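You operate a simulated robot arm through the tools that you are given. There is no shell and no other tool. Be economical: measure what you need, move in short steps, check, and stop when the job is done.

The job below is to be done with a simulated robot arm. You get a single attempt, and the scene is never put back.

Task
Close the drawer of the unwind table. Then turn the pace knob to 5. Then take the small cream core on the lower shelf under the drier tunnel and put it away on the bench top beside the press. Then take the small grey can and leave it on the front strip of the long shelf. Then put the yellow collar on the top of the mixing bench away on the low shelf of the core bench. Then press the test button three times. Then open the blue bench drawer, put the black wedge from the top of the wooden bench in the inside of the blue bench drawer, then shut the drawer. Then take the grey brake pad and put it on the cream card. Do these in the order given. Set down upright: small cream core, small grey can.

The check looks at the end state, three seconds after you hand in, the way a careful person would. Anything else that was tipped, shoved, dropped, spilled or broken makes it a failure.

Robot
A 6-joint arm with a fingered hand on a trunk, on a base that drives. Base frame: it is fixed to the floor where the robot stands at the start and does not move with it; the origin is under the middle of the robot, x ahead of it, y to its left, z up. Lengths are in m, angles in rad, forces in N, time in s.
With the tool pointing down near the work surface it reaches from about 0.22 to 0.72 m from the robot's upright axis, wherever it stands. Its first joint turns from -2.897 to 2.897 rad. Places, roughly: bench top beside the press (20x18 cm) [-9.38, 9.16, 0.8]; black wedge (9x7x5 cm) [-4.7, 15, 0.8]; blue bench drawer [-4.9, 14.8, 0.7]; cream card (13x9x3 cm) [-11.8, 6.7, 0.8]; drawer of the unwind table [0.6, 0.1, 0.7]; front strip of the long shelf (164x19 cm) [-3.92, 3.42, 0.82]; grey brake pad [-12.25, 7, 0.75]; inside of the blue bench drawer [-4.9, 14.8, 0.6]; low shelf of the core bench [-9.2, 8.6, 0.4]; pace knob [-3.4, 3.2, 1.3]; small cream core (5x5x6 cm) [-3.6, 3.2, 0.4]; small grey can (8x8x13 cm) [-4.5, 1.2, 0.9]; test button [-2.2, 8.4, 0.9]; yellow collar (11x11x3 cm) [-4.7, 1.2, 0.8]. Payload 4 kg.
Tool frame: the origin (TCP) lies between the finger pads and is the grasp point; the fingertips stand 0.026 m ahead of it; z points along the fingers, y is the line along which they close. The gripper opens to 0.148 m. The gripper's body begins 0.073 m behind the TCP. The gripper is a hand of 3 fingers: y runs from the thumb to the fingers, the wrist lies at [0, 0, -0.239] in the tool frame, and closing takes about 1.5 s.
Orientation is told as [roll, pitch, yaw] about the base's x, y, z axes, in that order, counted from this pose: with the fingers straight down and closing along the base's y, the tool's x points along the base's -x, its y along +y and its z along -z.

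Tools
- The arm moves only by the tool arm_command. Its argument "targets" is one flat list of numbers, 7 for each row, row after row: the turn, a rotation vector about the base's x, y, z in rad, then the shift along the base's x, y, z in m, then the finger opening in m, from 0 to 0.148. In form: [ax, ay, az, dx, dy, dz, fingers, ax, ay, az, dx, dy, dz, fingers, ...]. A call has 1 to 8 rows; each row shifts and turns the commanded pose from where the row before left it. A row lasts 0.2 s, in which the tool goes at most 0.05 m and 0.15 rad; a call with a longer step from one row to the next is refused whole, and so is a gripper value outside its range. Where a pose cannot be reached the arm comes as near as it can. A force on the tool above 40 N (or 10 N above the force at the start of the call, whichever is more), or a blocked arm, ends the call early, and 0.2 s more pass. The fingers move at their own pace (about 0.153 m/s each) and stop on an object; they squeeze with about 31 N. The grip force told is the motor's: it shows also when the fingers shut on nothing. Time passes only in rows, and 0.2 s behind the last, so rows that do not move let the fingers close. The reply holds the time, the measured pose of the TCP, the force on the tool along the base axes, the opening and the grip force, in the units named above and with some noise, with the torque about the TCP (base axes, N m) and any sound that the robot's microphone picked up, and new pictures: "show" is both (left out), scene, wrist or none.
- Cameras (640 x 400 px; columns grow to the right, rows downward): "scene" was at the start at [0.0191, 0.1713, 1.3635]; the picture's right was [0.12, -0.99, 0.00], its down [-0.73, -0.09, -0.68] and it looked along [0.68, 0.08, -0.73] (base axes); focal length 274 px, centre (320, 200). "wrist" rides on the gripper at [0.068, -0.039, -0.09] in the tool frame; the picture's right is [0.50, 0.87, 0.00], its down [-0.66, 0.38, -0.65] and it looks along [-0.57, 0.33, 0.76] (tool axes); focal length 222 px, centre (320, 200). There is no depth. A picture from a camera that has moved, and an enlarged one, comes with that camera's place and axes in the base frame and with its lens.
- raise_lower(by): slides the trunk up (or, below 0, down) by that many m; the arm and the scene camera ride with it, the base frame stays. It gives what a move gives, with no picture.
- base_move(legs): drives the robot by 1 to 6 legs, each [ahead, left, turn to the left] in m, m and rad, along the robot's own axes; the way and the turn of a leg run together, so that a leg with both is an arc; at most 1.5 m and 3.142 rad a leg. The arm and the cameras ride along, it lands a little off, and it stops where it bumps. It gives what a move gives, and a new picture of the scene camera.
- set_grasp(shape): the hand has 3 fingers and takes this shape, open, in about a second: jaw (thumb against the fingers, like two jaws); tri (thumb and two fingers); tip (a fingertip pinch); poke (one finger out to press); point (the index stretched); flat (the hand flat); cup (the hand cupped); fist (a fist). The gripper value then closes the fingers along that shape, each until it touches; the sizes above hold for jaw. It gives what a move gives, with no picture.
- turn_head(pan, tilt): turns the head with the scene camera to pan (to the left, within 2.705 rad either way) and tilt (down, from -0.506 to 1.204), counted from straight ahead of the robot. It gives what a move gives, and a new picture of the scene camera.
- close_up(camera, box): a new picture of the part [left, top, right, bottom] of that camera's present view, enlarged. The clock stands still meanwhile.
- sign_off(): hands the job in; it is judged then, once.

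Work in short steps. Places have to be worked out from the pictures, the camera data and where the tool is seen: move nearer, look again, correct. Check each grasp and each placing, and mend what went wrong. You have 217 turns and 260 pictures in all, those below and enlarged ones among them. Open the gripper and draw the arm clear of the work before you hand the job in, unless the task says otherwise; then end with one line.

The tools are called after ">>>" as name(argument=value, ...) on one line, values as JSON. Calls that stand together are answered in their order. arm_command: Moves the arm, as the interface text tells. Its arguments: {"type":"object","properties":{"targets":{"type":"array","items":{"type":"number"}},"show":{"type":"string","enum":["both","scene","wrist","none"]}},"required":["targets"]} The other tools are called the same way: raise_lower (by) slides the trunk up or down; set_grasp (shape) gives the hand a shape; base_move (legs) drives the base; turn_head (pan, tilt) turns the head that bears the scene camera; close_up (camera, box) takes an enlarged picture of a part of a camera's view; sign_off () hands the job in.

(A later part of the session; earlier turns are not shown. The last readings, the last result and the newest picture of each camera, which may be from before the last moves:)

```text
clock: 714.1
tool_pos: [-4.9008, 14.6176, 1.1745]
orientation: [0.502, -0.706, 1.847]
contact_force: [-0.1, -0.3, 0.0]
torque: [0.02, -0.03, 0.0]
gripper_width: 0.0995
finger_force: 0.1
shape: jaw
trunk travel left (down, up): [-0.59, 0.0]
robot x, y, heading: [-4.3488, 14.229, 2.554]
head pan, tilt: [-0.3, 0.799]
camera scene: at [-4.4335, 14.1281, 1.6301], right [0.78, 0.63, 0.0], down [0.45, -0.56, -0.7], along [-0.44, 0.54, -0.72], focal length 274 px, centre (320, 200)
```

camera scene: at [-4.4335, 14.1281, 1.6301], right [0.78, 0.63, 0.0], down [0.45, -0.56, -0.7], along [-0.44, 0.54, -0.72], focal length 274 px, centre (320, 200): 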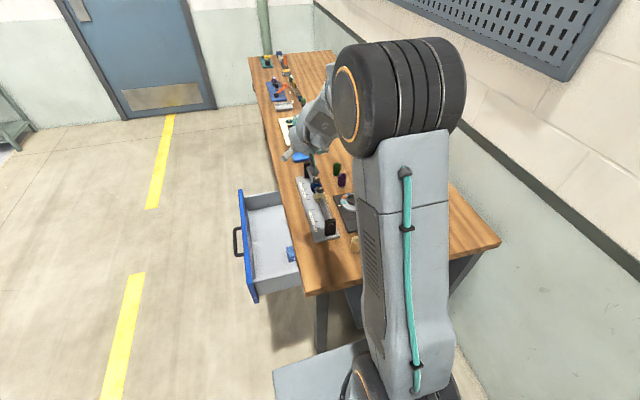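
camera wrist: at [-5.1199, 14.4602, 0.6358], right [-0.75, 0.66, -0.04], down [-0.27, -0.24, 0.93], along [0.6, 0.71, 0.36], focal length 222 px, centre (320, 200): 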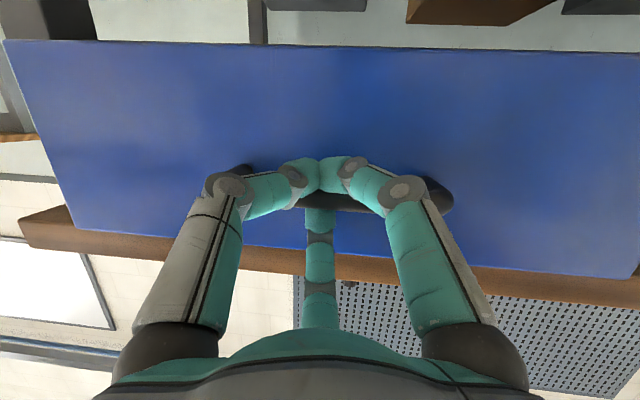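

Wedge is 0.81 m away to the front right. I steepen the hand, yaw it right and bring it over the wedge.

>>> arm_command(targets=[-0.0748, -0.1, 0, 0.02, 0.03, 0, 0.12, -0.0748, -0.1, 0, 0.024, 0.038, 0, 0.12, -0.0748, -0.1, 0, 0.024, 0.038, 0, 0.12, -0.0748, -0.1, 0, 0.024, 0.038, 0, 0.12, 0, 0, -0.125, 0.024, 0.038, 0, 0.12, 0, 0, -0.125, 0.024, 0.038, 0, 0.12, 0, 0, -0.125, 0.024, 0.038, 0, 0.12, 0, 0, -0.125, 0.024, 0.038, 0, 0.12])

```text
clock: 715.9
tool_pos: [-4.7129, 14.9144, 1.1698]
orientation: [0.197, -0.283, 1.496]
contact_force: [-0.4, 0.6, -0.5]
torque: [-0.02, -0.03, 0.01]
gripper_width: 0.1198
finger_force: 0.1
shape: jaw
trunk travel left (down, up): [-0.59, 0.0]
robot x, y, heading: [-4.3422, 14.233, 2.551]
head pan, tilt: [-0.3, 0.799]
camera scene: at [-4.4334, 14.1288, 1.6302], right [0.78, 0.63, 0.0], down [0.45, -0.56, -0.7], along [-0.44, 0.54, -0.72], focal length 274 px, centre (320, 200)
camera wrist: at [-4.6656, 14.8229, 1.229], right [-0.89, -0.46, 0.02], down [-0.21, 0.45, 0.87], along [-0.41, 0.77, -0.49], focal length 222 px, centre (320, 200)
```

scene: 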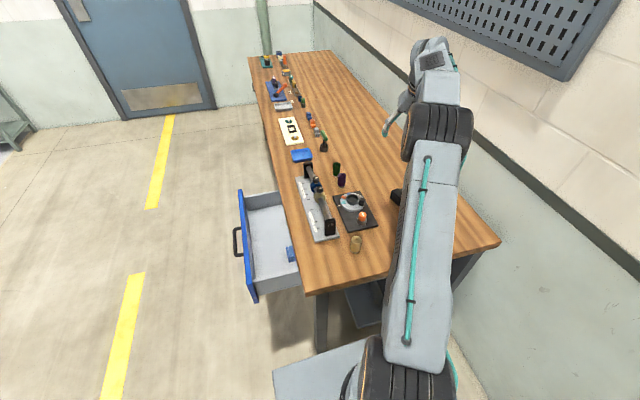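
wrist: 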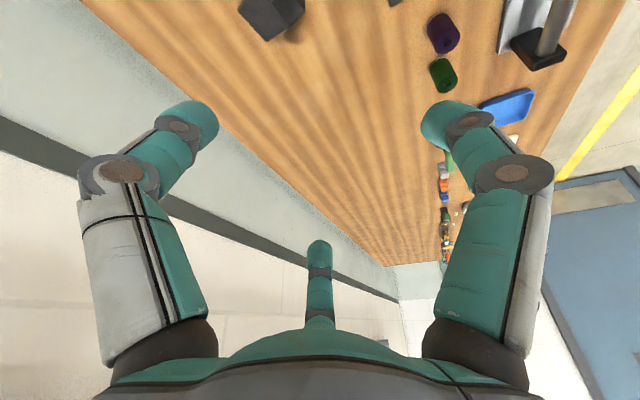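

The wedge is at the top edge of the wrist view. I pull back 0.12 m to see its shape.

>>> arm_command(targets=[0, 0, 0, 0.02, -0.035, -0.02, 0.13, 0, 0, 0, 0.02, -0.035, -0.02, 0.13, 0, 0, 0, 0.015, -0.035, -0.02, 0.13], show="none")

>>> close_up(camera="wrist", box=[160, 0, 480, 200])

```text
clock: 716.7
tool_pos: [-4.6586, 14.8084, 1.1142]
orientation: [0.196, -0.284, 1.498]
contact_force: [0.6, 0.9, -0.5]
torque: [-0.01, 0.03, 0.02]
gripper_width: 0.1296
finger_force: 0.1
shape: jaw
trunk travel left (down, up): [-0.59, 0.0]
robot x, y, heading: [-4.3402, 14.2316, 2.548]
head pan, tilt: [-0.3, 0.799]
```

```text
2.00 times, centred on (320, 100) of wrist
camera zoom: at [-4.6107, 14.7164, 1.1713], right [-0.89, -0.46, 0.02], down [-0.21, 0.44, 0.87], along [-0.41, 0.77, -0.49], focal length 444 px, centre (320, 400)
```

zoom: 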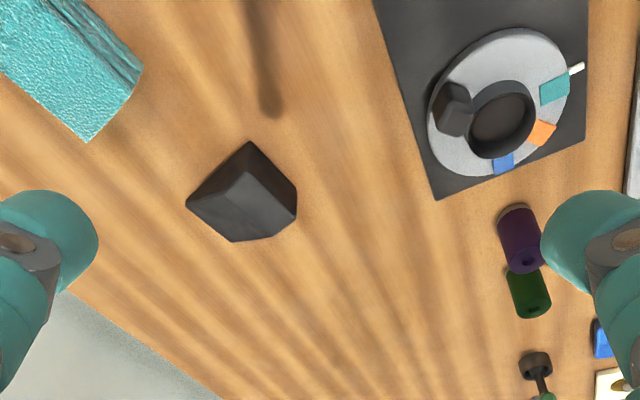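

The wedge's tall end faces me, its thin edge points away (long axis ≈69°). I bring the base 0.2 m closer, set the hand vertical and yaw it to align with the wedge.

>>> base_move(legs=[[0.03, -0.2, 0]])

>>> arm_command(targets=[-0.103, -0.055, 0, -0.01, 0, 0, 0.11, -0.103, -0.055, 0, -0.01, 0, 0, 0.11, -0.103, -0.055, 0, -0.01, 0, 0, 0.11, 0, 0, -0.15, -0.015, 0, -0.01, 0.11, 0, 0, -0.15, -0.015, 0, -0.01, 0.11, 0, 0, -0.15, -0.015, 0, -0.01, 0.11, 0, 0, -0.15, -0.015, 0, -0.01, 0.11, 0, 0, -0.15, -0.015, 0, -0.01, 0.11])

```text
clock: 718.3
tool_pos: [-4.5711, 14.9932, 1.1137]
orientation: [0.195, -0.282, 1.496]
contact_force: [1.0, -0.6, 0.1]
torque: [-0.01, 0.03, 0.04]
gripper_width: 0.1298
finger_force: 0.0
shape: jaw
trunk travel left (down, up): [-0.59, 0.0]
robot x, y, heading: [-4.2574, 14.4173, 2.547]
head pan, tilt: [-0.3, 0.799]
camera scene: at [-4.3459, 14.3133, 1.6302], right [0.78, 0.63, 0.0], down [0.45, -0.56, -0.7], along [-0.44, 0.54, -0.72], focal length 274 px, centre (320, 200)
```

scene: 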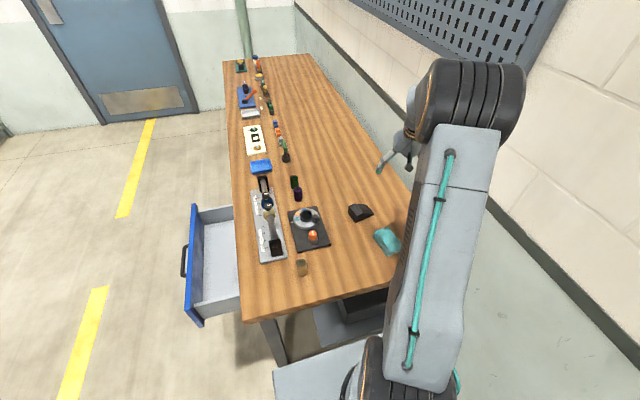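

```text
clock: 720.1
tool_pos: [-4.676, 14.9941, 1.0646]
orientation: [0.008, 0.016, 0.771]
contact_force: [0.1, -0.1, 0.9]
torque: [0.02, -0.01, -0.03]
gripper_width: 0.1104
finger_force: 0.1
shape: jaw
trunk travel left (down, up): [-0.59, 0.0]
robot x, y, heading: [-4.2563, 14.4157, 2.548]
head pan, tilt: [-0.3, 0.799]
camera scene: at [-4.3463, 14.313, 1.6301], right [0.78, 0.63, 0.0], down [0.45, -0.56, -0.7], along [-0.44, 0.54, -0.72], focal length 274 px, centre (320, 200)
camera wrist: at [-4.6963, 14.9182, 1.1542], right [-0.96, 0.27, 0.02], down [0.22, 0.73, 0.65], along [0.17, 0.63, -0.76], focal length 222 px, centre (320, 200)
```

scene: 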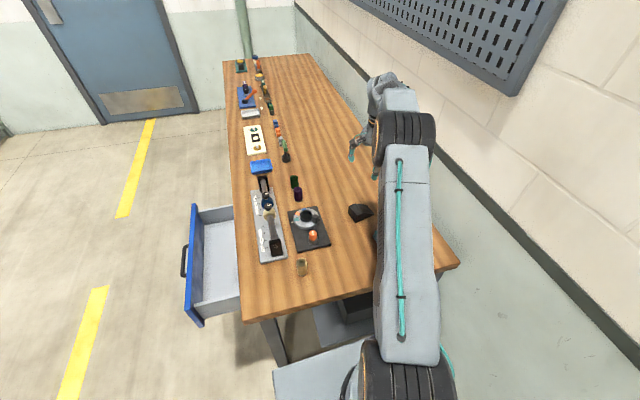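
wrist: 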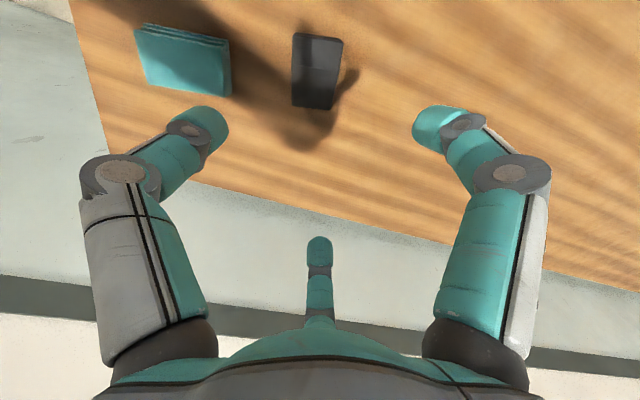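

Vertical and aligned with the wedge (centre ≈(-4.679,14.98)). I descend over it, stopping just above the bench.

>>> arm_command(targets=[0, 0, 0, -0.003, -0.014, -0.043, 0.11, 0, 0, 0, 0, 0, -0.043, 0.11, 0, 0, 0, 0, 0, -0.043, 0.11, 0, 0, 0, 0, 0, -0.043, 0.11, 0, 0, 0, 0, 0, -0.035, 0.11, 0, 0, 0, 0, 0, 0, 0.11], show="wrist")

```text
clock: 721.5
tool_pos: [-4.6796, 14.9803, 0.8567]
orientation: [0.009, 0.014, 0.771]
contact_force: [0.6, 0.5, -0.9]
torque: [0.03, 0.01, 0.03]
gripper_width: 0.1105
finger_force: 0.1
shape: jaw
trunk travel left (down, up): [-0.59, 0.0]
robot x, y, heading: [-4.258, 14.4162, 2.548]
head pan, tilt: [-0.3, 0.799]
camera wrist: at [-4.6992, 14.9055, 0.9465], right [-0.96, 0.27, 0.02], down [0.22, 0.73, 0.65], along [0.16, 0.63, -0.76], focal length 222 px, centre (320, 200)
```

wrist: 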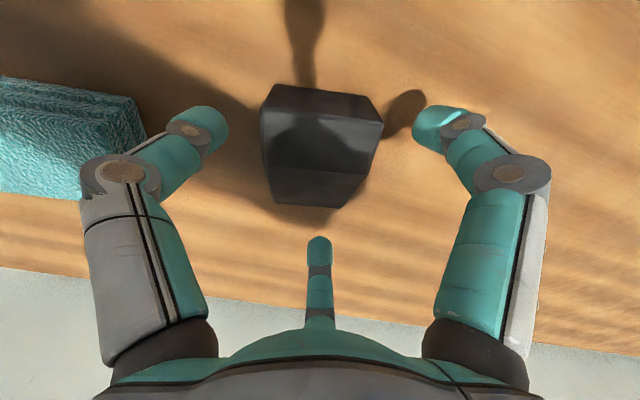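

Well placed between the digits. I lower 2 cm and close.

>>> arm_command(targets=[0, 0, 0, 0, 0, -0.01, 0.11, 0, 0, 0, 0, 0, -0.008, 0.11, 0, 0, 0, 0, 0, 0, 0.08, 0, 0, 0, 0, 0, 0, 0.05, 0, 0, 0, 0, 0, 0, 0.02, 0, 0, 0, 0, 0, 0, 0], show="wrist")

```text
clock: 722.9
tool_pos: [-4.6774, 14.9812, 0.8399]
orientation: [0.013, 0.015, 0.77]
contact_force: [2.8, 3.4, 19.7]
torque: [1.22, -0.32, -0.11]
gripper_width: 0.0633
finger_force: 31.0
shape: jaw
trunk travel left (down, up): [-0.59, 0.0]
robot x, y, heading: [-4.2526, 14.4163, 2.548]
head pan, tilt: [-0.3, 0.799]
camera wrist: at [-4.6978, 14.9052, 0.9303], right [-0.96, 0.27, 0.02], down [0.22, 0.73, 0.65], along [0.16, 0.63, -0.76], focal length 222 px, centre (320, 200)
```

wrist: 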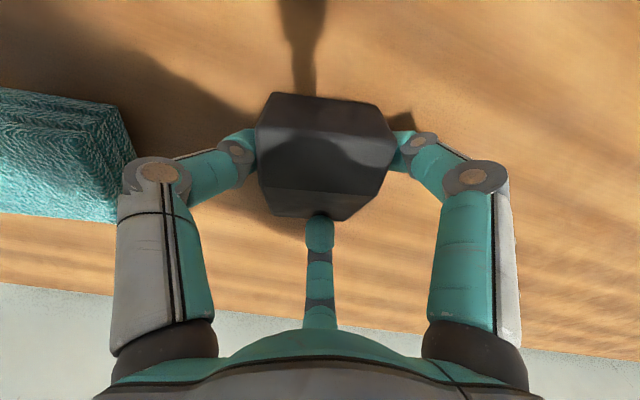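

Gripped on three sides. I lift it and check.

>>> arm_command(targets=[0, 0, 0, 0, 0, 0.02, 0, 0, 0, 0, 0, 0, 0.04, 0, 0, 0, 0, 0, 0, 0.045, 0, 0, 0, 0, 0, 0, 0.045, 0, 0, 0, 0, 0, 0, 0.045, 0], show="wrist")

```text
clock: 724.1
tool_pos: [-4.6779, 14.981, 1.0343]
orientation: [0.01, 0.016, 0.773]
contact_force: [0.6, 0.0, -2.3]
torque: [0.01, 0.02, -0.02]
gripper_width: 0.0554
finger_force: 31.2
shape: jaw
trunk travel left (down, up): [-0.59, 0.0]
robot x, y, heading: [-4.2548, 14.4168, 2.548]
head pan, tilt: [-0.3, 0.799]
camera wrist: at [-4.6988, 14.9048, 1.124], right [-0.96, 0.27, 0.02], down [0.22, 0.73, 0.65], along [0.16, 0.63, -0.76], focal length 222 px, centre (320, 200)
```

wrist: 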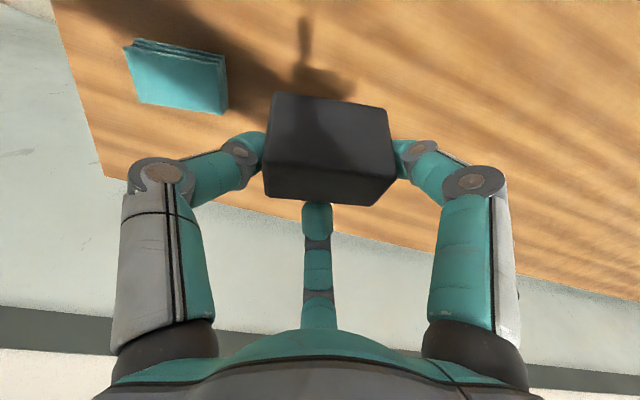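

The wedge is held. I carry it round to the front of the open drawer.

>>> base_move(legs=[[0, 1.1, 0], [0, 0, -1.62], [0, 0.77, 0], [0.34, 0, 0]])

>>> turn_head(pan=0.0, tilt=1.0)

```text
clock: 739.2
tool_pos: [-4.6671, 14.6176, 1.033]
orientation: [0.01, 0.015, -0.874]
contact_force: [0.0, -0.5, -1.0]
torque: [-0.04, 0.0, -0.01]
gripper_width: 0.0551
finger_force: 31.0
shape: jaw
trunk travel left (down, up): [-0.59, 0.0]
robot x, y, heading: [-5.2626, 14.2392, 0.898]
head pan, tilt: [-0.3, 0.799]
camera scene: at [-5.3583, 14.3372, 1.6301], right [0.57, -0.82, 0.0], down [-0.59, -0.41, -0.7], along [0.57, 0.39, -0.72], focal length 274 px, centre (320, 200)
```

scene: 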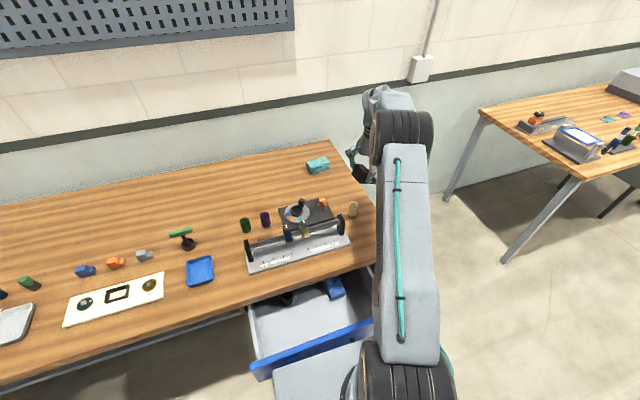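

```text
clock: 740.0
tool_pos: [-4.6684, 14.6182, 1.034]
orientation: [0.012, 0.017, -0.874]
contact_force: [-0.3, -0.6, -1.3]
torque: [0.0, 0.0, -0.03]
gripper_width: 0.0549
finger_force: 31.3
shape: jaw
trunk travel left (down, up): [-0.59, 0.0]
robot x, y, heading: [-5.2644, 14.2345, 0.901]
head pan, tilt: [0.0, 1.0]
camera scene: at [-5.3819, 14.3458, 1.615], right [0.78, -0.62, 0.0], down [-0.52, -0.66, -0.54], along [0.34, 0.42, -0.84], focal length 274 px, centre (320, 200)
```

scene: 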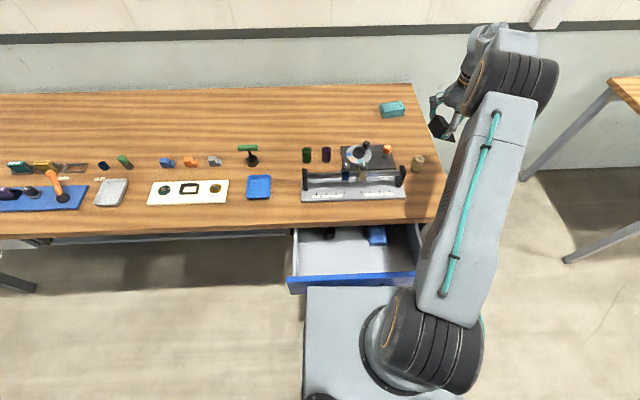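

The drawer interior's free middle is at about (-5.07,14.57). I move the wedge over it at this height.

>>> arm_command(targets=[0, 0, 0, -0.046, -0.006, 0, 0, 0, 0, 0, -0.046, -0.006, 0, 0, 0, 0, 0, -0.046, -0.006, 0, 0, 0, 0, 0, -0.046, -0.006, 0, 0, 0, 0, 0, -0.046, -0.006, 0, 0, 0, 0, 0, -0.046, -0.006, 0, 0, 0, 0, 0, -0.046, -0.006, 0, 0, 0, 0, 0, -0.046, -0.006, 0, 0], show="none")

>>> arm_command(targets=[0, 0, 0, -0.035, -0.005, 0, 0, 0, 0, 0, 0, 0, -0.04, 0, 0, 0, 0, 0, 0, -0.04, 0, 0, 0, 0, 0, 0, -0.04, 0])

```text
clock: 741.8
tool_pos: [-5.0366, 14.5696, 1.0328]
orientation: [0.012, 0.016, -0.874]
contact_force: [-1.1, 0.4, -2.3]
torque: [-0.01, -0.02, 0.02]
gripper_width: 0.0538
finger_force: 31.0
shape: jaw
trunk travel left (down, up): [-0.59, 0.0]
robot x, y, heading: [-5.2636, 14.2358, 0.9]
head pan, tilt: [0.0, 1.0]
```

```text
clock: 742.8
tool_pos: [-5.071, 14.564, 0.9128]
orientation: [0.01, 0.016, -0.875]
contact_force: [-0.6, -0.3, -0.1]
torque: [0.04, 0.01, 0.0]
gripper_width: 0.0539
finger_force: 31.1
shape: jaw
trunk travel left (down, up): [-0.59, 0.0]
robot x, y, heading: [-5.2599, 14.2365, 0.898]
head pan, tilt: [0.0, 1.0]
camera scene: at [-5.3821, 14.346, 1.615], right [0.79, -0.62, 0.0], down [-0.52, -0.66, -0.54], along [0.33, 0.42, -0.84], focal length 274 px, centre (320, 200)
camera wrist: at [-5.1459, 14.5884, 1.0026], right [0.34, 0.94, 0.02], down [0.71, -0.27, 0.65], along [0.61, -0.21, -0.76], focal length 222 px, centre (320, 200)
```

scene: 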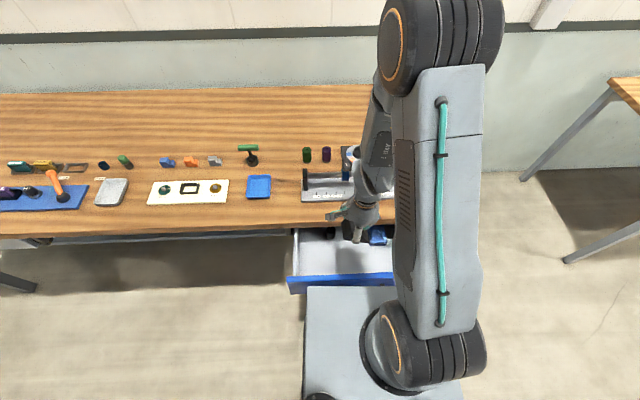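
wrist: 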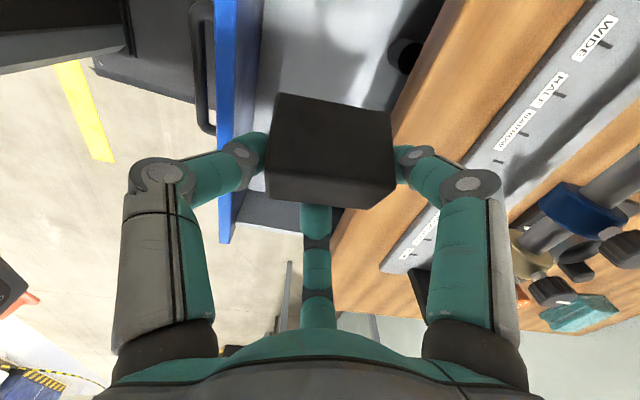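

The finger pair spans the narrow direction of the drawer opening. I rotate the hand about 70° so it fits better, slightly higher.

>>> arm_command(targets=[0, 0, 0.15, 0, 0, 0.03, 0, 0, 0, 0.15, 0, 0, 0.02, 0, 0, 0, 0.15, 0, 0, 0, 0, 0, 0, 0.15, 0, 0, 0, 0, 0, 0, 0.15, 0, 0, 0, 0, 0, 0, 0.15, 0, 0, 0, 0, 0, 0, 0.15, 0, 0, 0, 0, 0, 0, 0.15, 0, 0, 0, 0], show="wrist")

```text
clock: 744.6
tool_pos: [-5.0705, 14.5649, 0.9643]
orientation: [0.011, 0.015, 0.328]
contact_force: [-0.7, -0.9, -2.2]
torque: [0.03, -0.03, 0.01]
gripper_width: 0.0535
finger_force: 30.9
shape: jaw
trunk travel left (down, up): [-0.59, 0.0]
robot x, y, heading: [-5.2602, 14.2387, 0.906]
head pan, tilt: [0.0, 1.0]
camera wrist: at [-5.1212, 14.5051, 1.0533], right [-0.75, 0.66, 0.02], down [0.51, 0.57, 0.65], along [0.42, 0.5, -0.76], focal length 222 px, centre (320, 200)
```

wrist: 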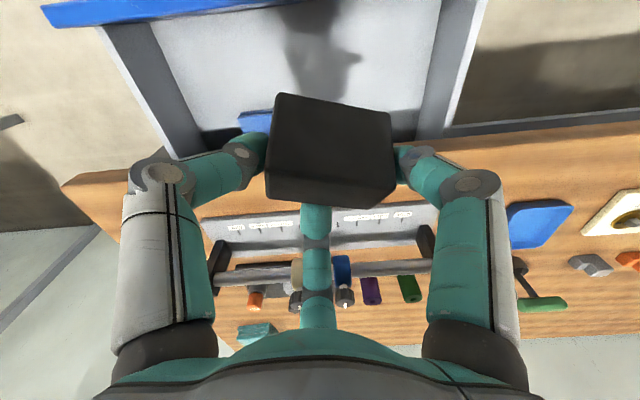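

The hand now fits. I shift 1.5 cm towards me and lower into the drawer.

>>> arm_command(targets=[0, 0, 0, -0.009, -0.012, -0.04, 0, 0, 0, 0, 0, 0, -0.045, 0, 0, 0, 0, 0, 0, -0.045, 0, 0, 0, 0, 0, 0, -0.045, 0, 0, 0, 0, 0, 0, -0.045, 0, 0, 0, 0, 0, 0, -0.03, 0])

```text
clock: 746.0
tool_pos: [-5.075, 14.5499, 0.8773]
orientation: [-0.025, 0.028, 0.325]
contact_force: [0.2, 0.6, -1.7]
torque: [-0.02, 0.01, 0.0]
gripper_width: 0.0535
finger_force: 30.7
shape: jaw
out of reach, approached as far as the arm can: row 2, 3, 4, 5, 6
trunk travel left (down, up): [-0.59, 0.0]
robot x, y, heading: [-5.2607, 14.2385, 0.905]
head pan, tilt: [0.0, 1.0]
camera scene: at [-5.3822, 14.3457, 1.615], right [0.79, -0.62, 0.0], down [-0.52, -0.66, -0.54], along [0.33, 0.42, -0.84], focal length 274 px, centre (320, 200)
camera wrist: at [-5.1255, 14.4934, 0.9695], right [-0.75, 0.66, -0.01], down [0.51, 0.59, 0.63], along [0.42, 0.47, -0.78], focal length 222 px, centre (320, 200)
```

scene: 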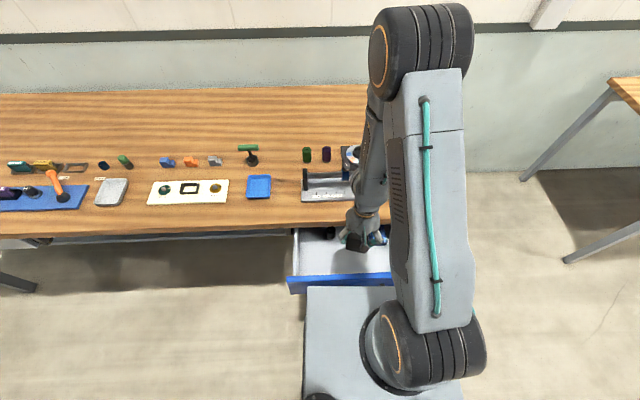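
wrist: 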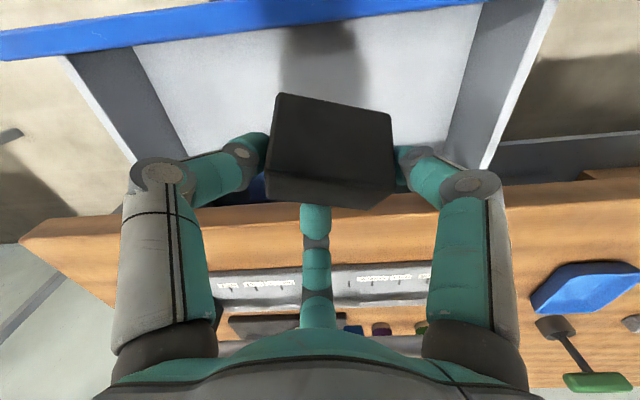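

The arm can't go lower, so I lower the trunk instead.

>>> raise_lower(by=-0.17)

>>> close_up(camera="wrist", box=[0, 0, 640, 400])

```text
clock: 748.0
tool_pos: [-5.075, 14.5501, 0.7084]
orientation: [-0.026, 0.027, 0.324]
contact_force: [0.1, 0.3, -2.6]
torque: [0.01, -0.05, 0.01]
gripper_width: 0.0536
finger_force: 31.3
shape: jaw
trunk travel left (down, up): [-0.42, 0.17]
robot x, y, heading: [-5.2619, 14.2356, 0.899]
head pan, tilt: [0.0, 1.0]
```

```text
1.00 times, centred on (320, 200) of wrist (not enlarged: the box is as wide or as high as the picture)
camera zoom: at [-5.1256, 14.4935, 0.7997], right [-0.75, 0.66, -0.01], down [0.51, 0.59, 0.63], along [0.42, 0.47, -0.78], focal length 222 px, centre (320, 200)
```

zoom: 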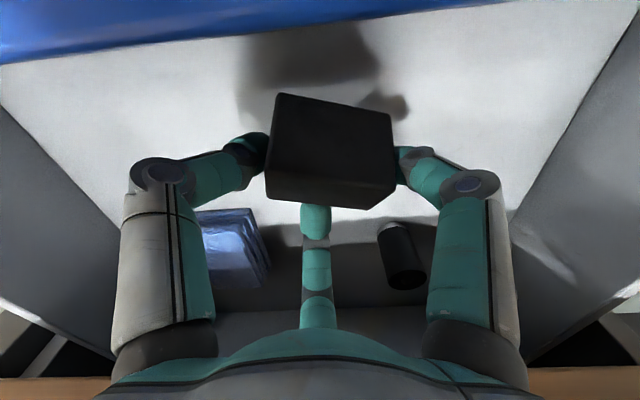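

It's inside the drawer between the other items. I lower further in small steps.

>>> raise_lower(by=-0.025)

>>> arm_command(targets=[0, 0, 0, 0, 0, -0.004, 0, 0, 0, 0, 0, 0, -0.004, 0], show="wrist")

```text
clock: 748.7
tool_pos: [-5.0758, 14.5506, 0.683]
orientation: [-0.023, 0.027, 0.324]
contact_force: [0.1, 0.6, 12.1]
torque: [0.7, -0.26, -0.05]
gripper_width: 0.0563
finger_force: 31.3
shape: jaw
trunk travel left (down, up): [-0.395, 0.195]
robot x, y, heading: [-5.2581, 14.2379, 0.904]
head pan, tilt: [0.0, 1.0]
```

```text
clock: 749.3
tool_pos: [-5.0748, 14.5479, 0.6803]
orientation: [-0.029, 0.027, 0.325]
contact_force: [-0.9, -1.0, 15.1]
torque: [0.77, -0.25, -0.03]
gripper_width: 0.0568
finger_force: 31.1
shape: jaw
out of reach, approached as far as the arm can: row 2
trunk travel left (down, up): [-0.395, 0.195]
robot x, y, heading: [-5.2619, 14.2407, 0.898]
head pan, tilt: [0.0, 1.0]
camera wrist: at [-5.1256, 14.4932, 0.7714], right [-0.75, 0.66, -0.01], down [0.51, 0.59, 0.62], along [0.42, 0.46, -0.78], focal length 222 px, centre (320, 200)
```

wrist: 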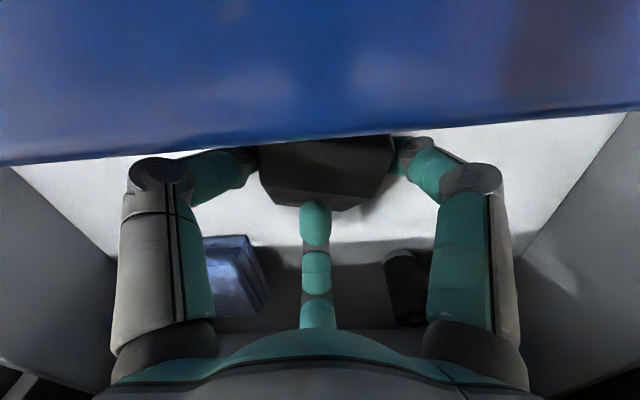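

The wedge touches the drawer floor. I open and raise the trunk straight up.

>>> arm_command(targets=[0, 0, 0, 0, 0, 0.003, 0.07, 0, 0, 0, 0, 0, 0, 0.09, 0, 0, 0, 0, 0, 0, 0.1], show="none")

>>> raise_lower(by=0.3)

>>> close_up(camera="wrist", box=[0, 0, 640, 400])

```text
clock: 750.1
tool_pos: [-5.0745, 14.5486, 0.6781]
orientation: [-0.031, 0.027, 0.324]
contact_force: [-0.3, 0.7, -0.7]
torque: [0.04, -0.02, 0.0]
gripper_width: 0.0995
finger_force: 0.1
shape: jaw
trunk travel left (down, up): [-0.395, 0.195]
robot x, y, heading: [-5.2651, 14.2352, 0.905]
head pan, tilt: [0.0, 1.0]
```

```text
clock: 752.2
tool_pos: [-5.076, 14.5498, 0.8733]
orientation: [-0.03, 0.027, 0.327]
contact_force: [-1.1, 0.0, 0.5]
torque: [-0.04, 0.0, -0.04]
gripper_width: 0.0995
finger_force: 0.1
shape: jaw
out of reach, approached as far as the arm can: row 1
trunk travel left (down, up): [-0.59, 0.0]
robot x, y, heading: [-5.2623, 14.2386, 0.904]
head pan, tilt: [0.0, 1.0]
```

```text
1.00 times, centred on (320, 200) of wrist (not enlarged: the box is as wide or as high as the picture)
camera zoom: at [-5.1256, 14.4937, 0.9658], right [-0.75, 0.66, -0.01], down [0.51, 0.59, 0.62], along [0.42, 0.46, -0.78], focal length 222 px, centre (320, 200)
```

zoom: 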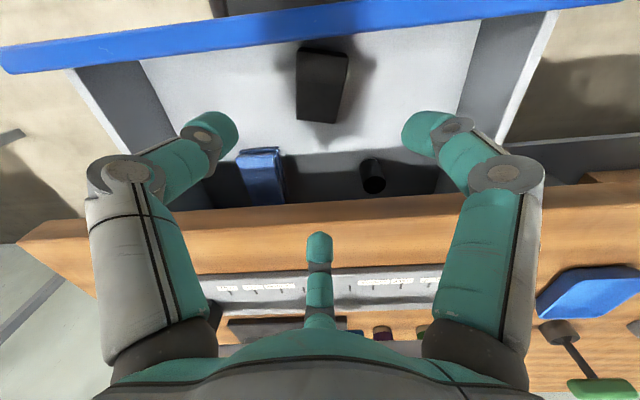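

The wedge lies in the drawer. I back away, close the fist-like fingers, pitch the hand forward and line up with the drawer front.

>>> base_move(legs=[[-0.46, 0, 0]])

>>> arm_command(targets=[0.1127, -0.0896, 0, 0.02, 0.025, 0, 0, 0.1127, -0.0896, 0, 0.02, 0.025, 0, 0, 0.1127, -0.0896, 0, 0.025, 0.031, 0, 0, 0.1127, -0.0896, 0, 0.025, 0.031, 0, 0, 0.1127, -0.0896, 0, 0.025, 0.031, 0, 0, 0.1127, -0.0896, 0, 0.015, 0.02, 0, 0], show="none")

>>> raise_lower(by=-0.18)

>>> turn_head(pan=0.1, tilt=0.7)

```text
clock: 754.9
tool_pos: [-5.3569, 14.1909, 0.8736]
orientation: [-0.031, 0.029, 0.318]
contact_force: [-0.5, -0.1, 0.5]
torque: [0.05, 0.0, 0.0]
gripper_width: 0.0998
finger_force: 0.1
shape: jaw
trunk travel left (down, up): [-0.59, 0.0]
robot x, y, heading: [-5.5462, 13.8848, 0.892]
head pan, tilt: [0.0, 1.0]
camera scene: at [-5.6653, 13.9901, 1.615], right [0.78, -0.63, 0.0], down [-0.53, -0.66, -0.54], along [0.34, 0.42, -0.84], focal length 274 px, centre (320, 200)
```

scene: 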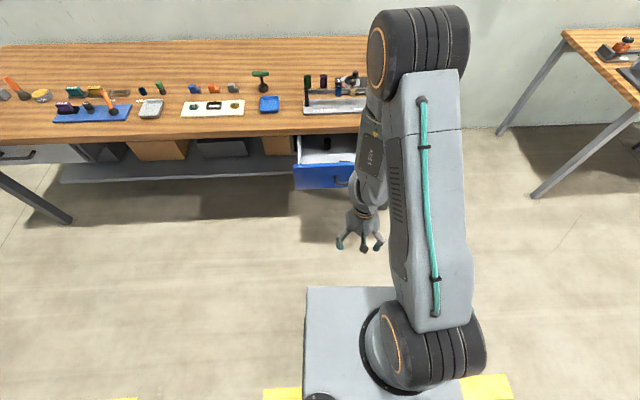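

```text
clock: 756.3
tool_pos: [-5.2282, 14.355, 0.8739]
orientation: [0.532, -0.667, 0.124]
contact_force: [0.9, -0.8, -0.4]
torque: [-0.02, -0.01, -0.01]
gripper_width: 0.0001
finger_force: 31.3
shape: jaw
trunk travel left (down, up): [-0.59, 0.0]
robot x, y, heading: [-5.5445, 13.8813, 0.895]
head pan, tilt: [0.0, 1.0]
```

```text
clock: 758.3
tool_pos: [-5.2283, 14.3538, 0.6933]
orientation: [0.531, -0.663, 0.126]
contact_force: [0.9, 0.6, -0.2]
torque: [-0.04, 0.03, 0.02]
gripper_width: 0.0
finger_force: 31.3
shape: jaw
trunk travel left (down, up): [-0.41, 0.18]
robot x, y, heading: [-5.5466, 13.884, 0.896]
head pan, tilt: [0.0, 1.0]
```

```text
clock: 759.1
tool_pos: [-5.2287, 14.3548, 0.6941]
orientation: [0.531, -0.663, 0.127]
contact_force: [0.6, -0.3, -0.5]
torque: [0.01, -0.02, 0.01]
gripper_width: 0.0
finger_force: 30.9
shape: jaw
trunk travel left (down, up): [-0.41, 0.18]
robot x, y, heading: [-5.5472, 13.8815, 0.893]
head pan, tilt: [0.099, 0.7]
camera scene: at [-5.6624, 14.0072, 1.4583], right [0.84, -0.55, 0.0], down [-0.35, -0.54, -0.76], along [0.42, 0.64, -0.64], focal length 274 px, centre (320, 200)
```

scene: 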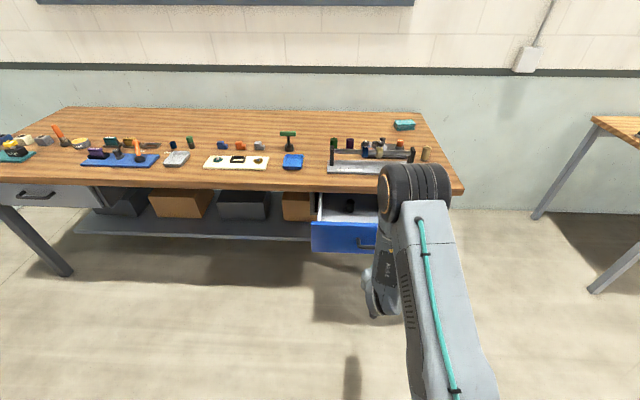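

Lined up 8 cm before the handle. I push straight in.

>>> arm_command(targets=[0, 0, 0, 0.012, 0.0165, 0, 0, 0, 0, 0, 0.012, 0.0165, 0, 0, 0, 0, 0, 0.012, 0.0165, 0, 0, 0, 0, 0, 0.01, 0.014, 0, 0, 0, 0, 0, 0.008, 0.011, 0, 0, 0, 0, 0, 0.008, 0.011, 0, 0, 0, 0, 0, 0.008, 0.011, 0, 0, 0, 0, 0, 0.008, 0.011, 0, 0], show="scene")

```text
clock: 760.9
tool_pos: [-5.1473, 14.4618, 0.6928]
orientation: [0.532, -0.664, 0.124]
contact_force: [1.0, -0.3, -0.1]
torque: [0.02, 0.0, -0.03]
gripper_width: 0.0
finger_force: 31.1
shape: jaw
trunk travel left (down, up): [-0.41, 0.18]
robot x, y, heading: [-5.5477, 13.8836, 0.893]
head pan, tilt: [0.099, 0.7]
camera scene: at [-5.6624, 14.0072, 1.4584], right [0.84, -0.55, 0.0], down [-0.35, -0.54, -0.76], along [0.42, 0.64, -0.64], focal length 274 px, centre (320, 200)
```

scene: 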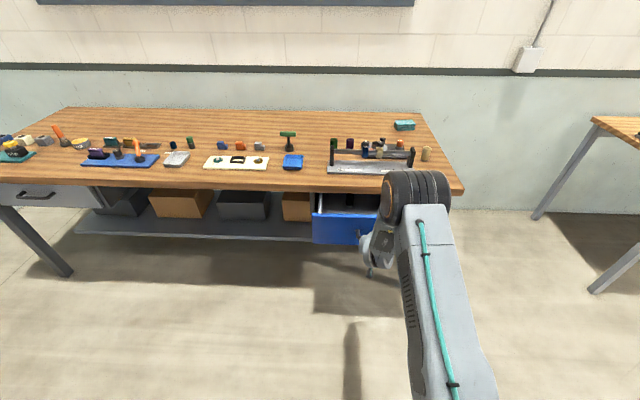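

The drawer is going in smoothly. I continue.

>>> arm_command(targets=[0, 0, 0, 0.0105, 0.0145, 0, 0, 0, 0, 0, 0.0105, 0.0145, 0, 0, 0, 0, 0, 0.0105, 0.0145, 0, 0, 0, 0, 0, 0.0105, 0.0145, 0, 0, 0, 0, 0, 0.0105, 0.0145, 0, 0, 0, 0, 0, 0.008, 0.011, 0, 0, 0, 0, 0, 0.006, 0.008, 0, 0, 0, 0, 0, 0.006, 0.008, 0, 0], show="scene")

```text
clock: 762.7
tool_pos: [-5.0776, 14.561, 0.6932]
orientation: [0.531, -0.664, 0.125]
contact_force: [0.4, 1.3, 0.0]
torque: [-0.02, 0.01, -0.02]
gripper_width: 0.0
finger_force: 30.7
shape: jaw
trunk travel left (down, up): [-0.41, 0.18]
robot x, y, heading: [-5.5433, 13.882, 0.897]
head pan, tilt: [0.099, 0.7]
camera scene: at [-5.6624, 14.0072, 1.4584], right [0.84, -0.55, 0.0], down [-0.35, -0.54, -0.76], along [0.42, 0.64, -0.64], focal length 274 px, centre (320, 200)
```

scene: 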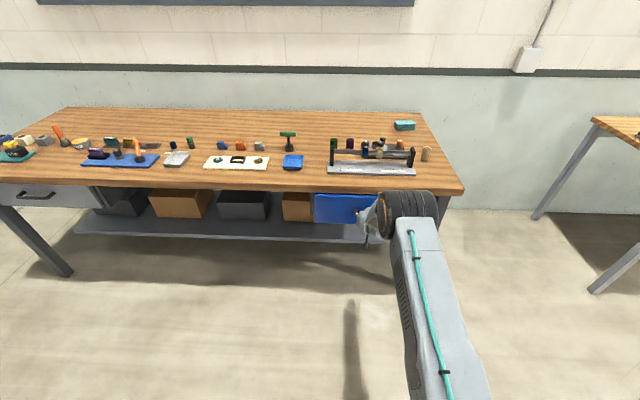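

Nearly shut. I push the last centimetres until it stops.

>>> arm_command(targets=[0, 0, 0, 0.007, 0.01, 0, 0, 0, 0, 0, 0.007, 0.01, 0, 0, 0, 0, 0, 0.006, 0.008, 0, 0, 0, 0, 0, 0.006, 0.008, 0, 0, 0, 0, 0, 0.006, 0.008, 0, 0, 0, 0, 0, 0.006, 0.008, 0, 0, 0, 0, 0, 0.006, 0.008, 0, 0], show="wrist")

```text
clock: 764.3
tool_pos: [-5.0395, 14.6053, 0.6857]
orientation: [0.518, -0.66, 0.127]
contact_force: [-6.7, -17.7, -10.4]
torque: [-0.3, 0.15, -0.06]
gripper_width: 0.0001
finger_force: 31.1
shape: jaw
out of reach, approached as far as the arm can: row 5, 6, 7
trunk travel left (down, up): [-0.41, 0.18]
robot x, y, heading: [-5.5459, 13.8802, 0.89]
head pan, tilt: [0.099, 0.7]
camera wrist: at [-5.1194, 14.5155, 0.6894], right [-0.75, 0.66, 0.03], down [0.05, 0.01, 1.0], along [0.66, 0.75, -0.04], focal length 222 px, centre (320, 200)
```

wrist: 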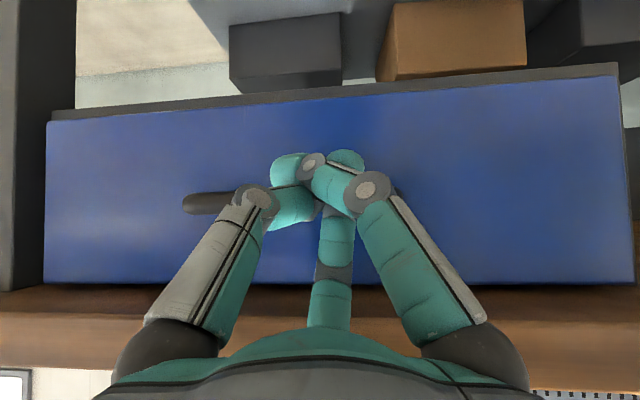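

The front looks flush. I back off and check with the scene camera.

>>> arm_command(targets=[0, 0, 0, -0.024, -0.033, 0.01, 0.05, 0, 0, 0, -0.024, -0.033, 0.02, 0, 0, 0, 0, -0.024, -0.033, 0.02, 0, 0, 0, 0, -0.024, -0.033, 0.02, 0], show="none")

>>> close_up(camera="scene", box=[260, 150, 500, 300])

```text
clock: 765.3
tool_pos: [-5.126, 14.4847, 0.758]
orientation: [0.531, -0.664, 0.127]
contact_force: [0.6, -0.1, -0.1]
torque: [-0.02, 0.01, 0.01]
gripper_width: 0.0001
finger_force: 31.4
shape: jaw
out of reach, approached as far as the arm can: row 1
trunk travel left (down, up): [-0.41, 0.18]
robot x, y, heading: [-5.5463, 13.8831, 0.893]
head pan, tilt: [0.099, 0.7]
```

```text
2.67 times, centred on (380, 225) of scene
camera zoom: at [-5.6623, 14.0074, 1.4583], right [0.84, -0.55, 0.0], down [-0.35, -0.54, -0.76], along [0.42, 0.64, -0.64], focal length 731 px, centre (160, 133)
```

zoom: 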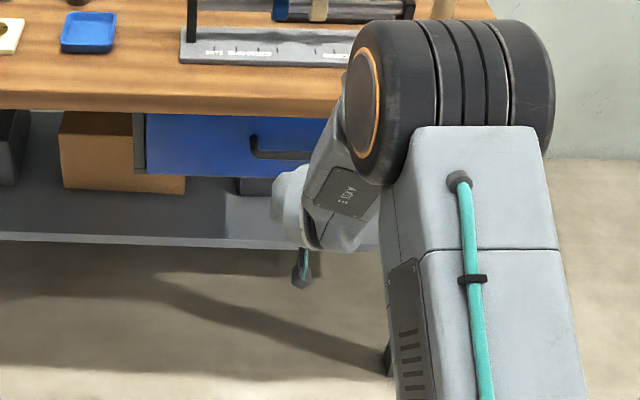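

The drawer is shut. Last item: the brake pad at the packing bench. I fold the arm in, raise it, and drive back past the tool column.

>>> arm_command(targets=[-0.11, 0.0885, 0, -0.028, -0.036, 0.01, 0, -0.11, 0.0885, 0, -0.028, -0.036, 0.01, 0, -0.11, 0.0885, 0, -0.028, -0.036, 0.01, 0, -0.11, 0.0885, 0, -0.028, -0.036, 0.01, 0, -0.11, 0.0885, 0, -0.028, -0.036, 0.01, 0, -0.11, 0.0885, 0, -0.028, -0.036, 0.01, 0, 0, 0, 0, -0.02, -0.025, 0.03, 0], show="none")

>>> raise_lower(by=0.15)

>>> turn_head(pan=-1.2, tilt=0.6)

>>> base_move(legs=[[-0.9, 0.47, 0], [-0.9, 0.47, 0], [-0.88, 0.47, 0], [-0.9, 0, 0]])

```text
clock: 766.9
tool_pos: [-5.3371, 14.3276, 0.8034]
orientation: [0.22, -0.245, 0.288]
contact_force: [-1.0, 1.1, -0.6]
torque: [-0.03, -0.01, -0.01]
gripper_width: 0.0
finger_force: 31.0
shape: jaw
out of reach, approached as far as the arm can: row 3, 4, 5, 6, 7
trunk travel left (down, up): [-0.41, 0.18]
robot x, y, heading: [-5.5474, 13.8816, 0.893]
head pan, tilt: [0.099, 0.7]
```

```text
clock: 768.7
tool_pos: [-5.3364, 14.3258, 0.9549]
orientation: [0.223, -0.245, 0.288]
contact_force: [0.8, 0.0, 0.1]
torque: [0.01, -0.03, 0.01]
gripper_width: 0.0002
finger_force: 31.4
shape: jaw
trunk travel left (down, up): [-0.56, 0.03]
robot x, y, heading: [-5.5488, 13.8813, 0.894]
head pan, tilt: [0.099, 0.7]
```

```text
clock: 770.2
tool_pos: [-5.3362, 14.3265, 0.9555]
orientation: [0.222, -0.246, 0.288]
contact_force: [0.7, 0.3, -0.4]
torque: [0.0, 0.0, -0.03]
gripper_width: 0.0
finger_force: 31.0
shape: jaw
trunk travel left (down, up): [-0.56, 0.03]
robot x, y, heading: [-5.5471, 13.8798, 0.894]
head pan, tilt: [-1.201, 0.6]
camera scene: at [-5.6246, 13.9094, 1.617], right [-0.3, -0.95, 0.0], down [-0.54, 0.17, -0.83], along [0.79, -0.25, -0.56], focal length 274 px, centre (320, 200)
```

scene: 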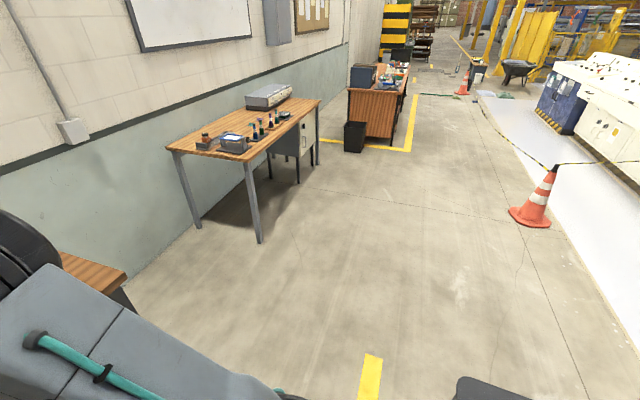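

```text
clock: 789.4
tool_pos: [-8.6675, 12.3989, 0.9548]
orientation: [0.222, -0.247, 0.271]
contact_force: [-0.6, -0.7, -0.5]
torque: [0.02, 0.01, -0.01]
gripper_width: 0.0
finger_force: 30.8
shape: jaw
trunk travel left (down, up): [-0.56, 0.03]
robot x, y, heading: [-8.8833, 11.9576, 0.878]
head pan, tilt: [-1.201, 0.6]
camera scene: at [-8.9616, 11.9867, 1.617], right [-0.32, -0.95, 0.0], down [-0.54, 0.18, -0.83], along [0.78, -0.26, -0.56], focal length 274 px, centre (320, 200)
```

scene: 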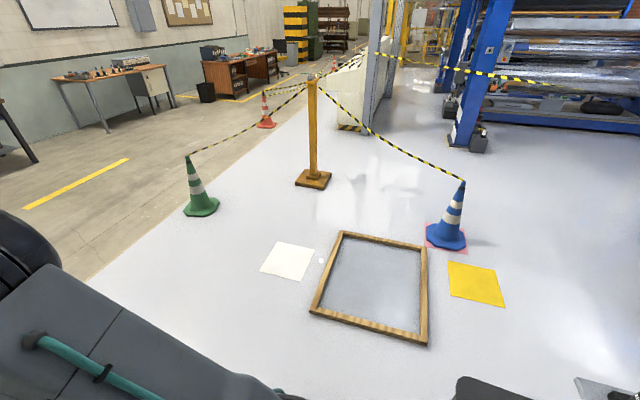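

I pass the lamp shelf well to the left again and back down to the bench's press end.

>>> base_move(legs=[[0, 0.65, 0], [-0.97, 0, 0], [-1.1, -0.4, 0], [-1.2, -0.36, 0], [0, 0, 1.56]])

```text
clock: 812.9
tool_pos: [-11.3461, 9.6007, 0.9553]
orientation: [0.222, -0.246, 1.837]
contact_force: [0.3, -0.1, 0.0]
torque: [-0.02, -0.01, -0.01]
gripper_width: 0.0
finger_force: 31.4
shape: jaw
trunk travel left (down, up): [-0.56, 0.03]
robot x, y, heading: [-10.9054, 9.3806, 2.448]
head pan, tilt: [-1.201, 0.6]
camera scene: at [-10.9332, 9.304, 1.617], right [0.95, -0.32, 0.0], down [-0.18, -0.54, -0.83], along [0.27, 0.78, -0.56], focal length 274 px, centre (320, 200)
```

scene: 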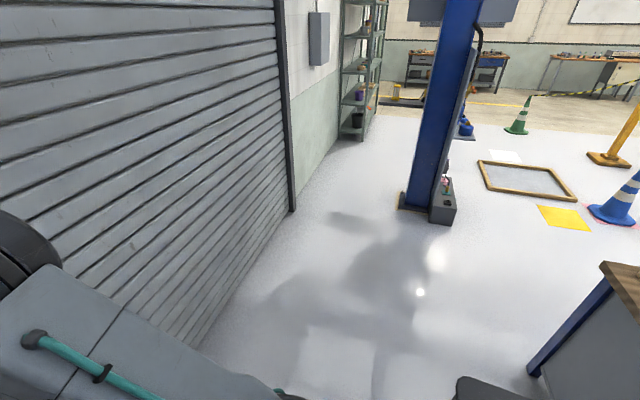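

Good. I reverse through the lane, sidestep left to the packing-bench lane, and drive up in front of it.

>>> base_move(legs=[[0, 0.025, 0], [-1.4, 0, 0], [-1.4, 0, 0], [0, 1.45, 0], [1.45, 0, 0]])

>>> turn_head(pan=1.0, tilt=0.6)

```text
clock: 840.8
tool_pos: [-11.1833, 7.5185, 0.9557]
orientation: [0.222, -0.246, 1.875]
contact_force: [0.0, 0.5, -0.4]
torque: [0.0, -0.01, 0.0]
gripper_width: 0.0
finger_force: 31.2
shape: jaw
trunk travel left (down, up): [-0.56, 0.03]
robot x, y, heading: [-10.7384, 7.3161, 2.473]
head pan, tilt: [-1.201, 0.6]
camera scene: at [-10.7612, 7.2382, 1.617], right [0.96, -0.29, 0.0], down [-0.16, -0.54, -0.83], along [0.24, 0.79, -0.56], focal length 274 px, centre (320, 200)
```

scene: 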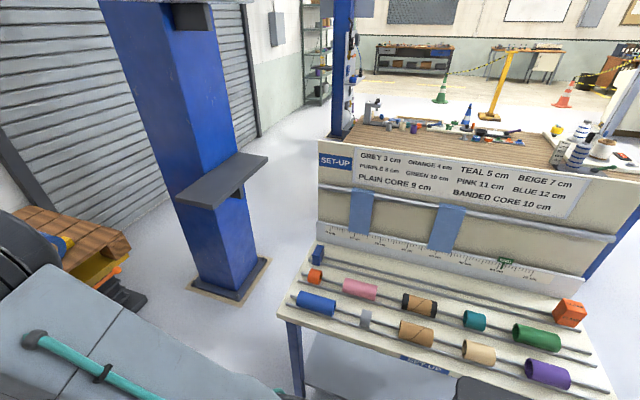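

```text
clock: 842.9
tool_pos: [-11.1832, 7.5193, 0.9547]
orientation: [0.22, -0.245, 1.875]
contact_force: [0.3, 0.5, 0.4]
torque: [-0.03, -0.01, 0.03]
gripper_width: 0.0001
finger_force: 31.4
shape: jaw
trunk travel left (down, up): [-0.56, 0.03]
robot x, y, heading: [-10.7344, 7.3179, 2.479]
head pan, tilt: [1.0, 0.6]
camera scene: at [-10.8699, 7.1241, 1.617], right [-0.33, 0.94, 0.0], down [0.53, 0.19, -0.83], along [-0.78, -0.27, -0.56], focal length 274 px, centre (320, 200)
```

scene: 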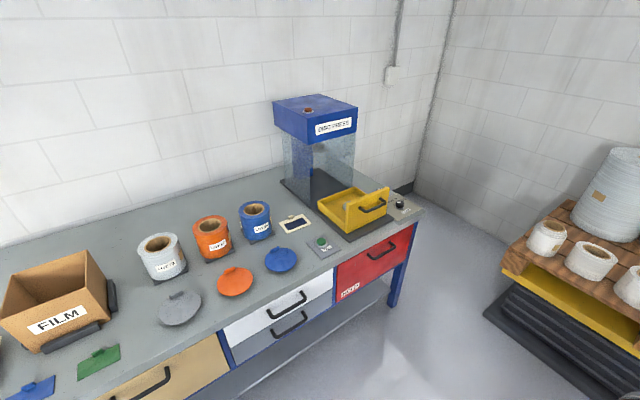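

I'm at the packing bench. The cream card is at (295,223) in view; I enlarge the area to find the grey brake pad.

>>> close_up(camera="scene", box=[250, 150, 442, 270])

```text
3.33 times, centred on (346, 210) of scene
camera zoom: at [-10.8699, 7.1241, 1.617], right [-0.33, 0.94, 0.0], down [0.53, 0.19, -0.83], along [-0.78, -0.27, -0.56], focal length 914 px, centre (233, 167)
```

zoom: 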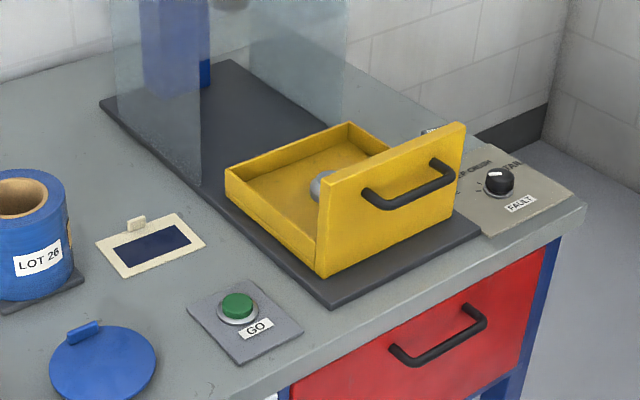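

The pad isn't evident on top; by coordinates it should be at the bench's right end (a≈13.9). I move 0.55 m further along and look at that end.

>>> base_move(legs=[[0.58, 0, 0]])

>>> turn_head(pan=0.9, tilt=0.75)

```text
clock: 846.1
tool_pos: [-11.6399, 7.8725, 0.9553]
orientation: [0.221, -0.247, 1.874]
contact_force: [-0.5, -0.1, 0.1]
torque: [-0.01, 0.02, 0.0]
gripper_width: 0.0
finger_force: 31.2
shape: jaw
trunk travel left (down, up): [-0.56, 0.03]
robot x, y, heading: [-11.1883, 7.6716, 2.485]
head pan, tilt: [1.0, 0.6]
camera scene: at [-11.3252, 7.4781, 1.617], right [-0.33, 0.94, 0.0], down [0.53, 0.19, -0.83], along [-0.78, -0.27, -0.57], focal length 274 px, centre (320, 200)
```

scene: 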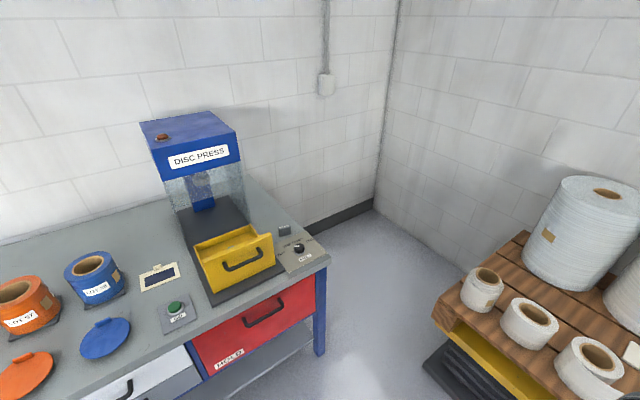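

```text
clock: 846.8
tool_pos: [-11.6381, 7.8738, 0.9545]
orientation: [0.222, -0.246, 1.876]
contact_force: [-0.2, -0.5, -0.3]
torque: [0.0, -0.03, -0.01]
gripper_width: 0.0
finger_force: 30.6
shape: jaw
trunk travel left (down, up): [-0.56, 0.03]
robot x, y, heading: [-11.191, 7.6702, 2.482]
head pan, tilt: [0.901, 0.75]
camera scene: at [-11.3222, 7.4876, 1.6042], right [-0.24, 0.97, 0.0], down [0.66, 0.16, -0.73], along [-0.71, -0.17, -0.68], focal length 274 px, centre (320, 200)
```

scene: 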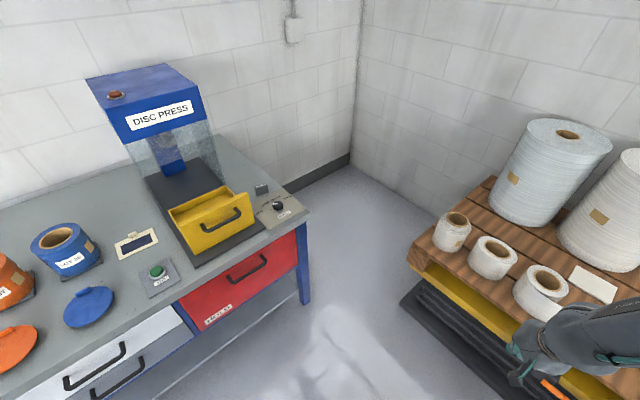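

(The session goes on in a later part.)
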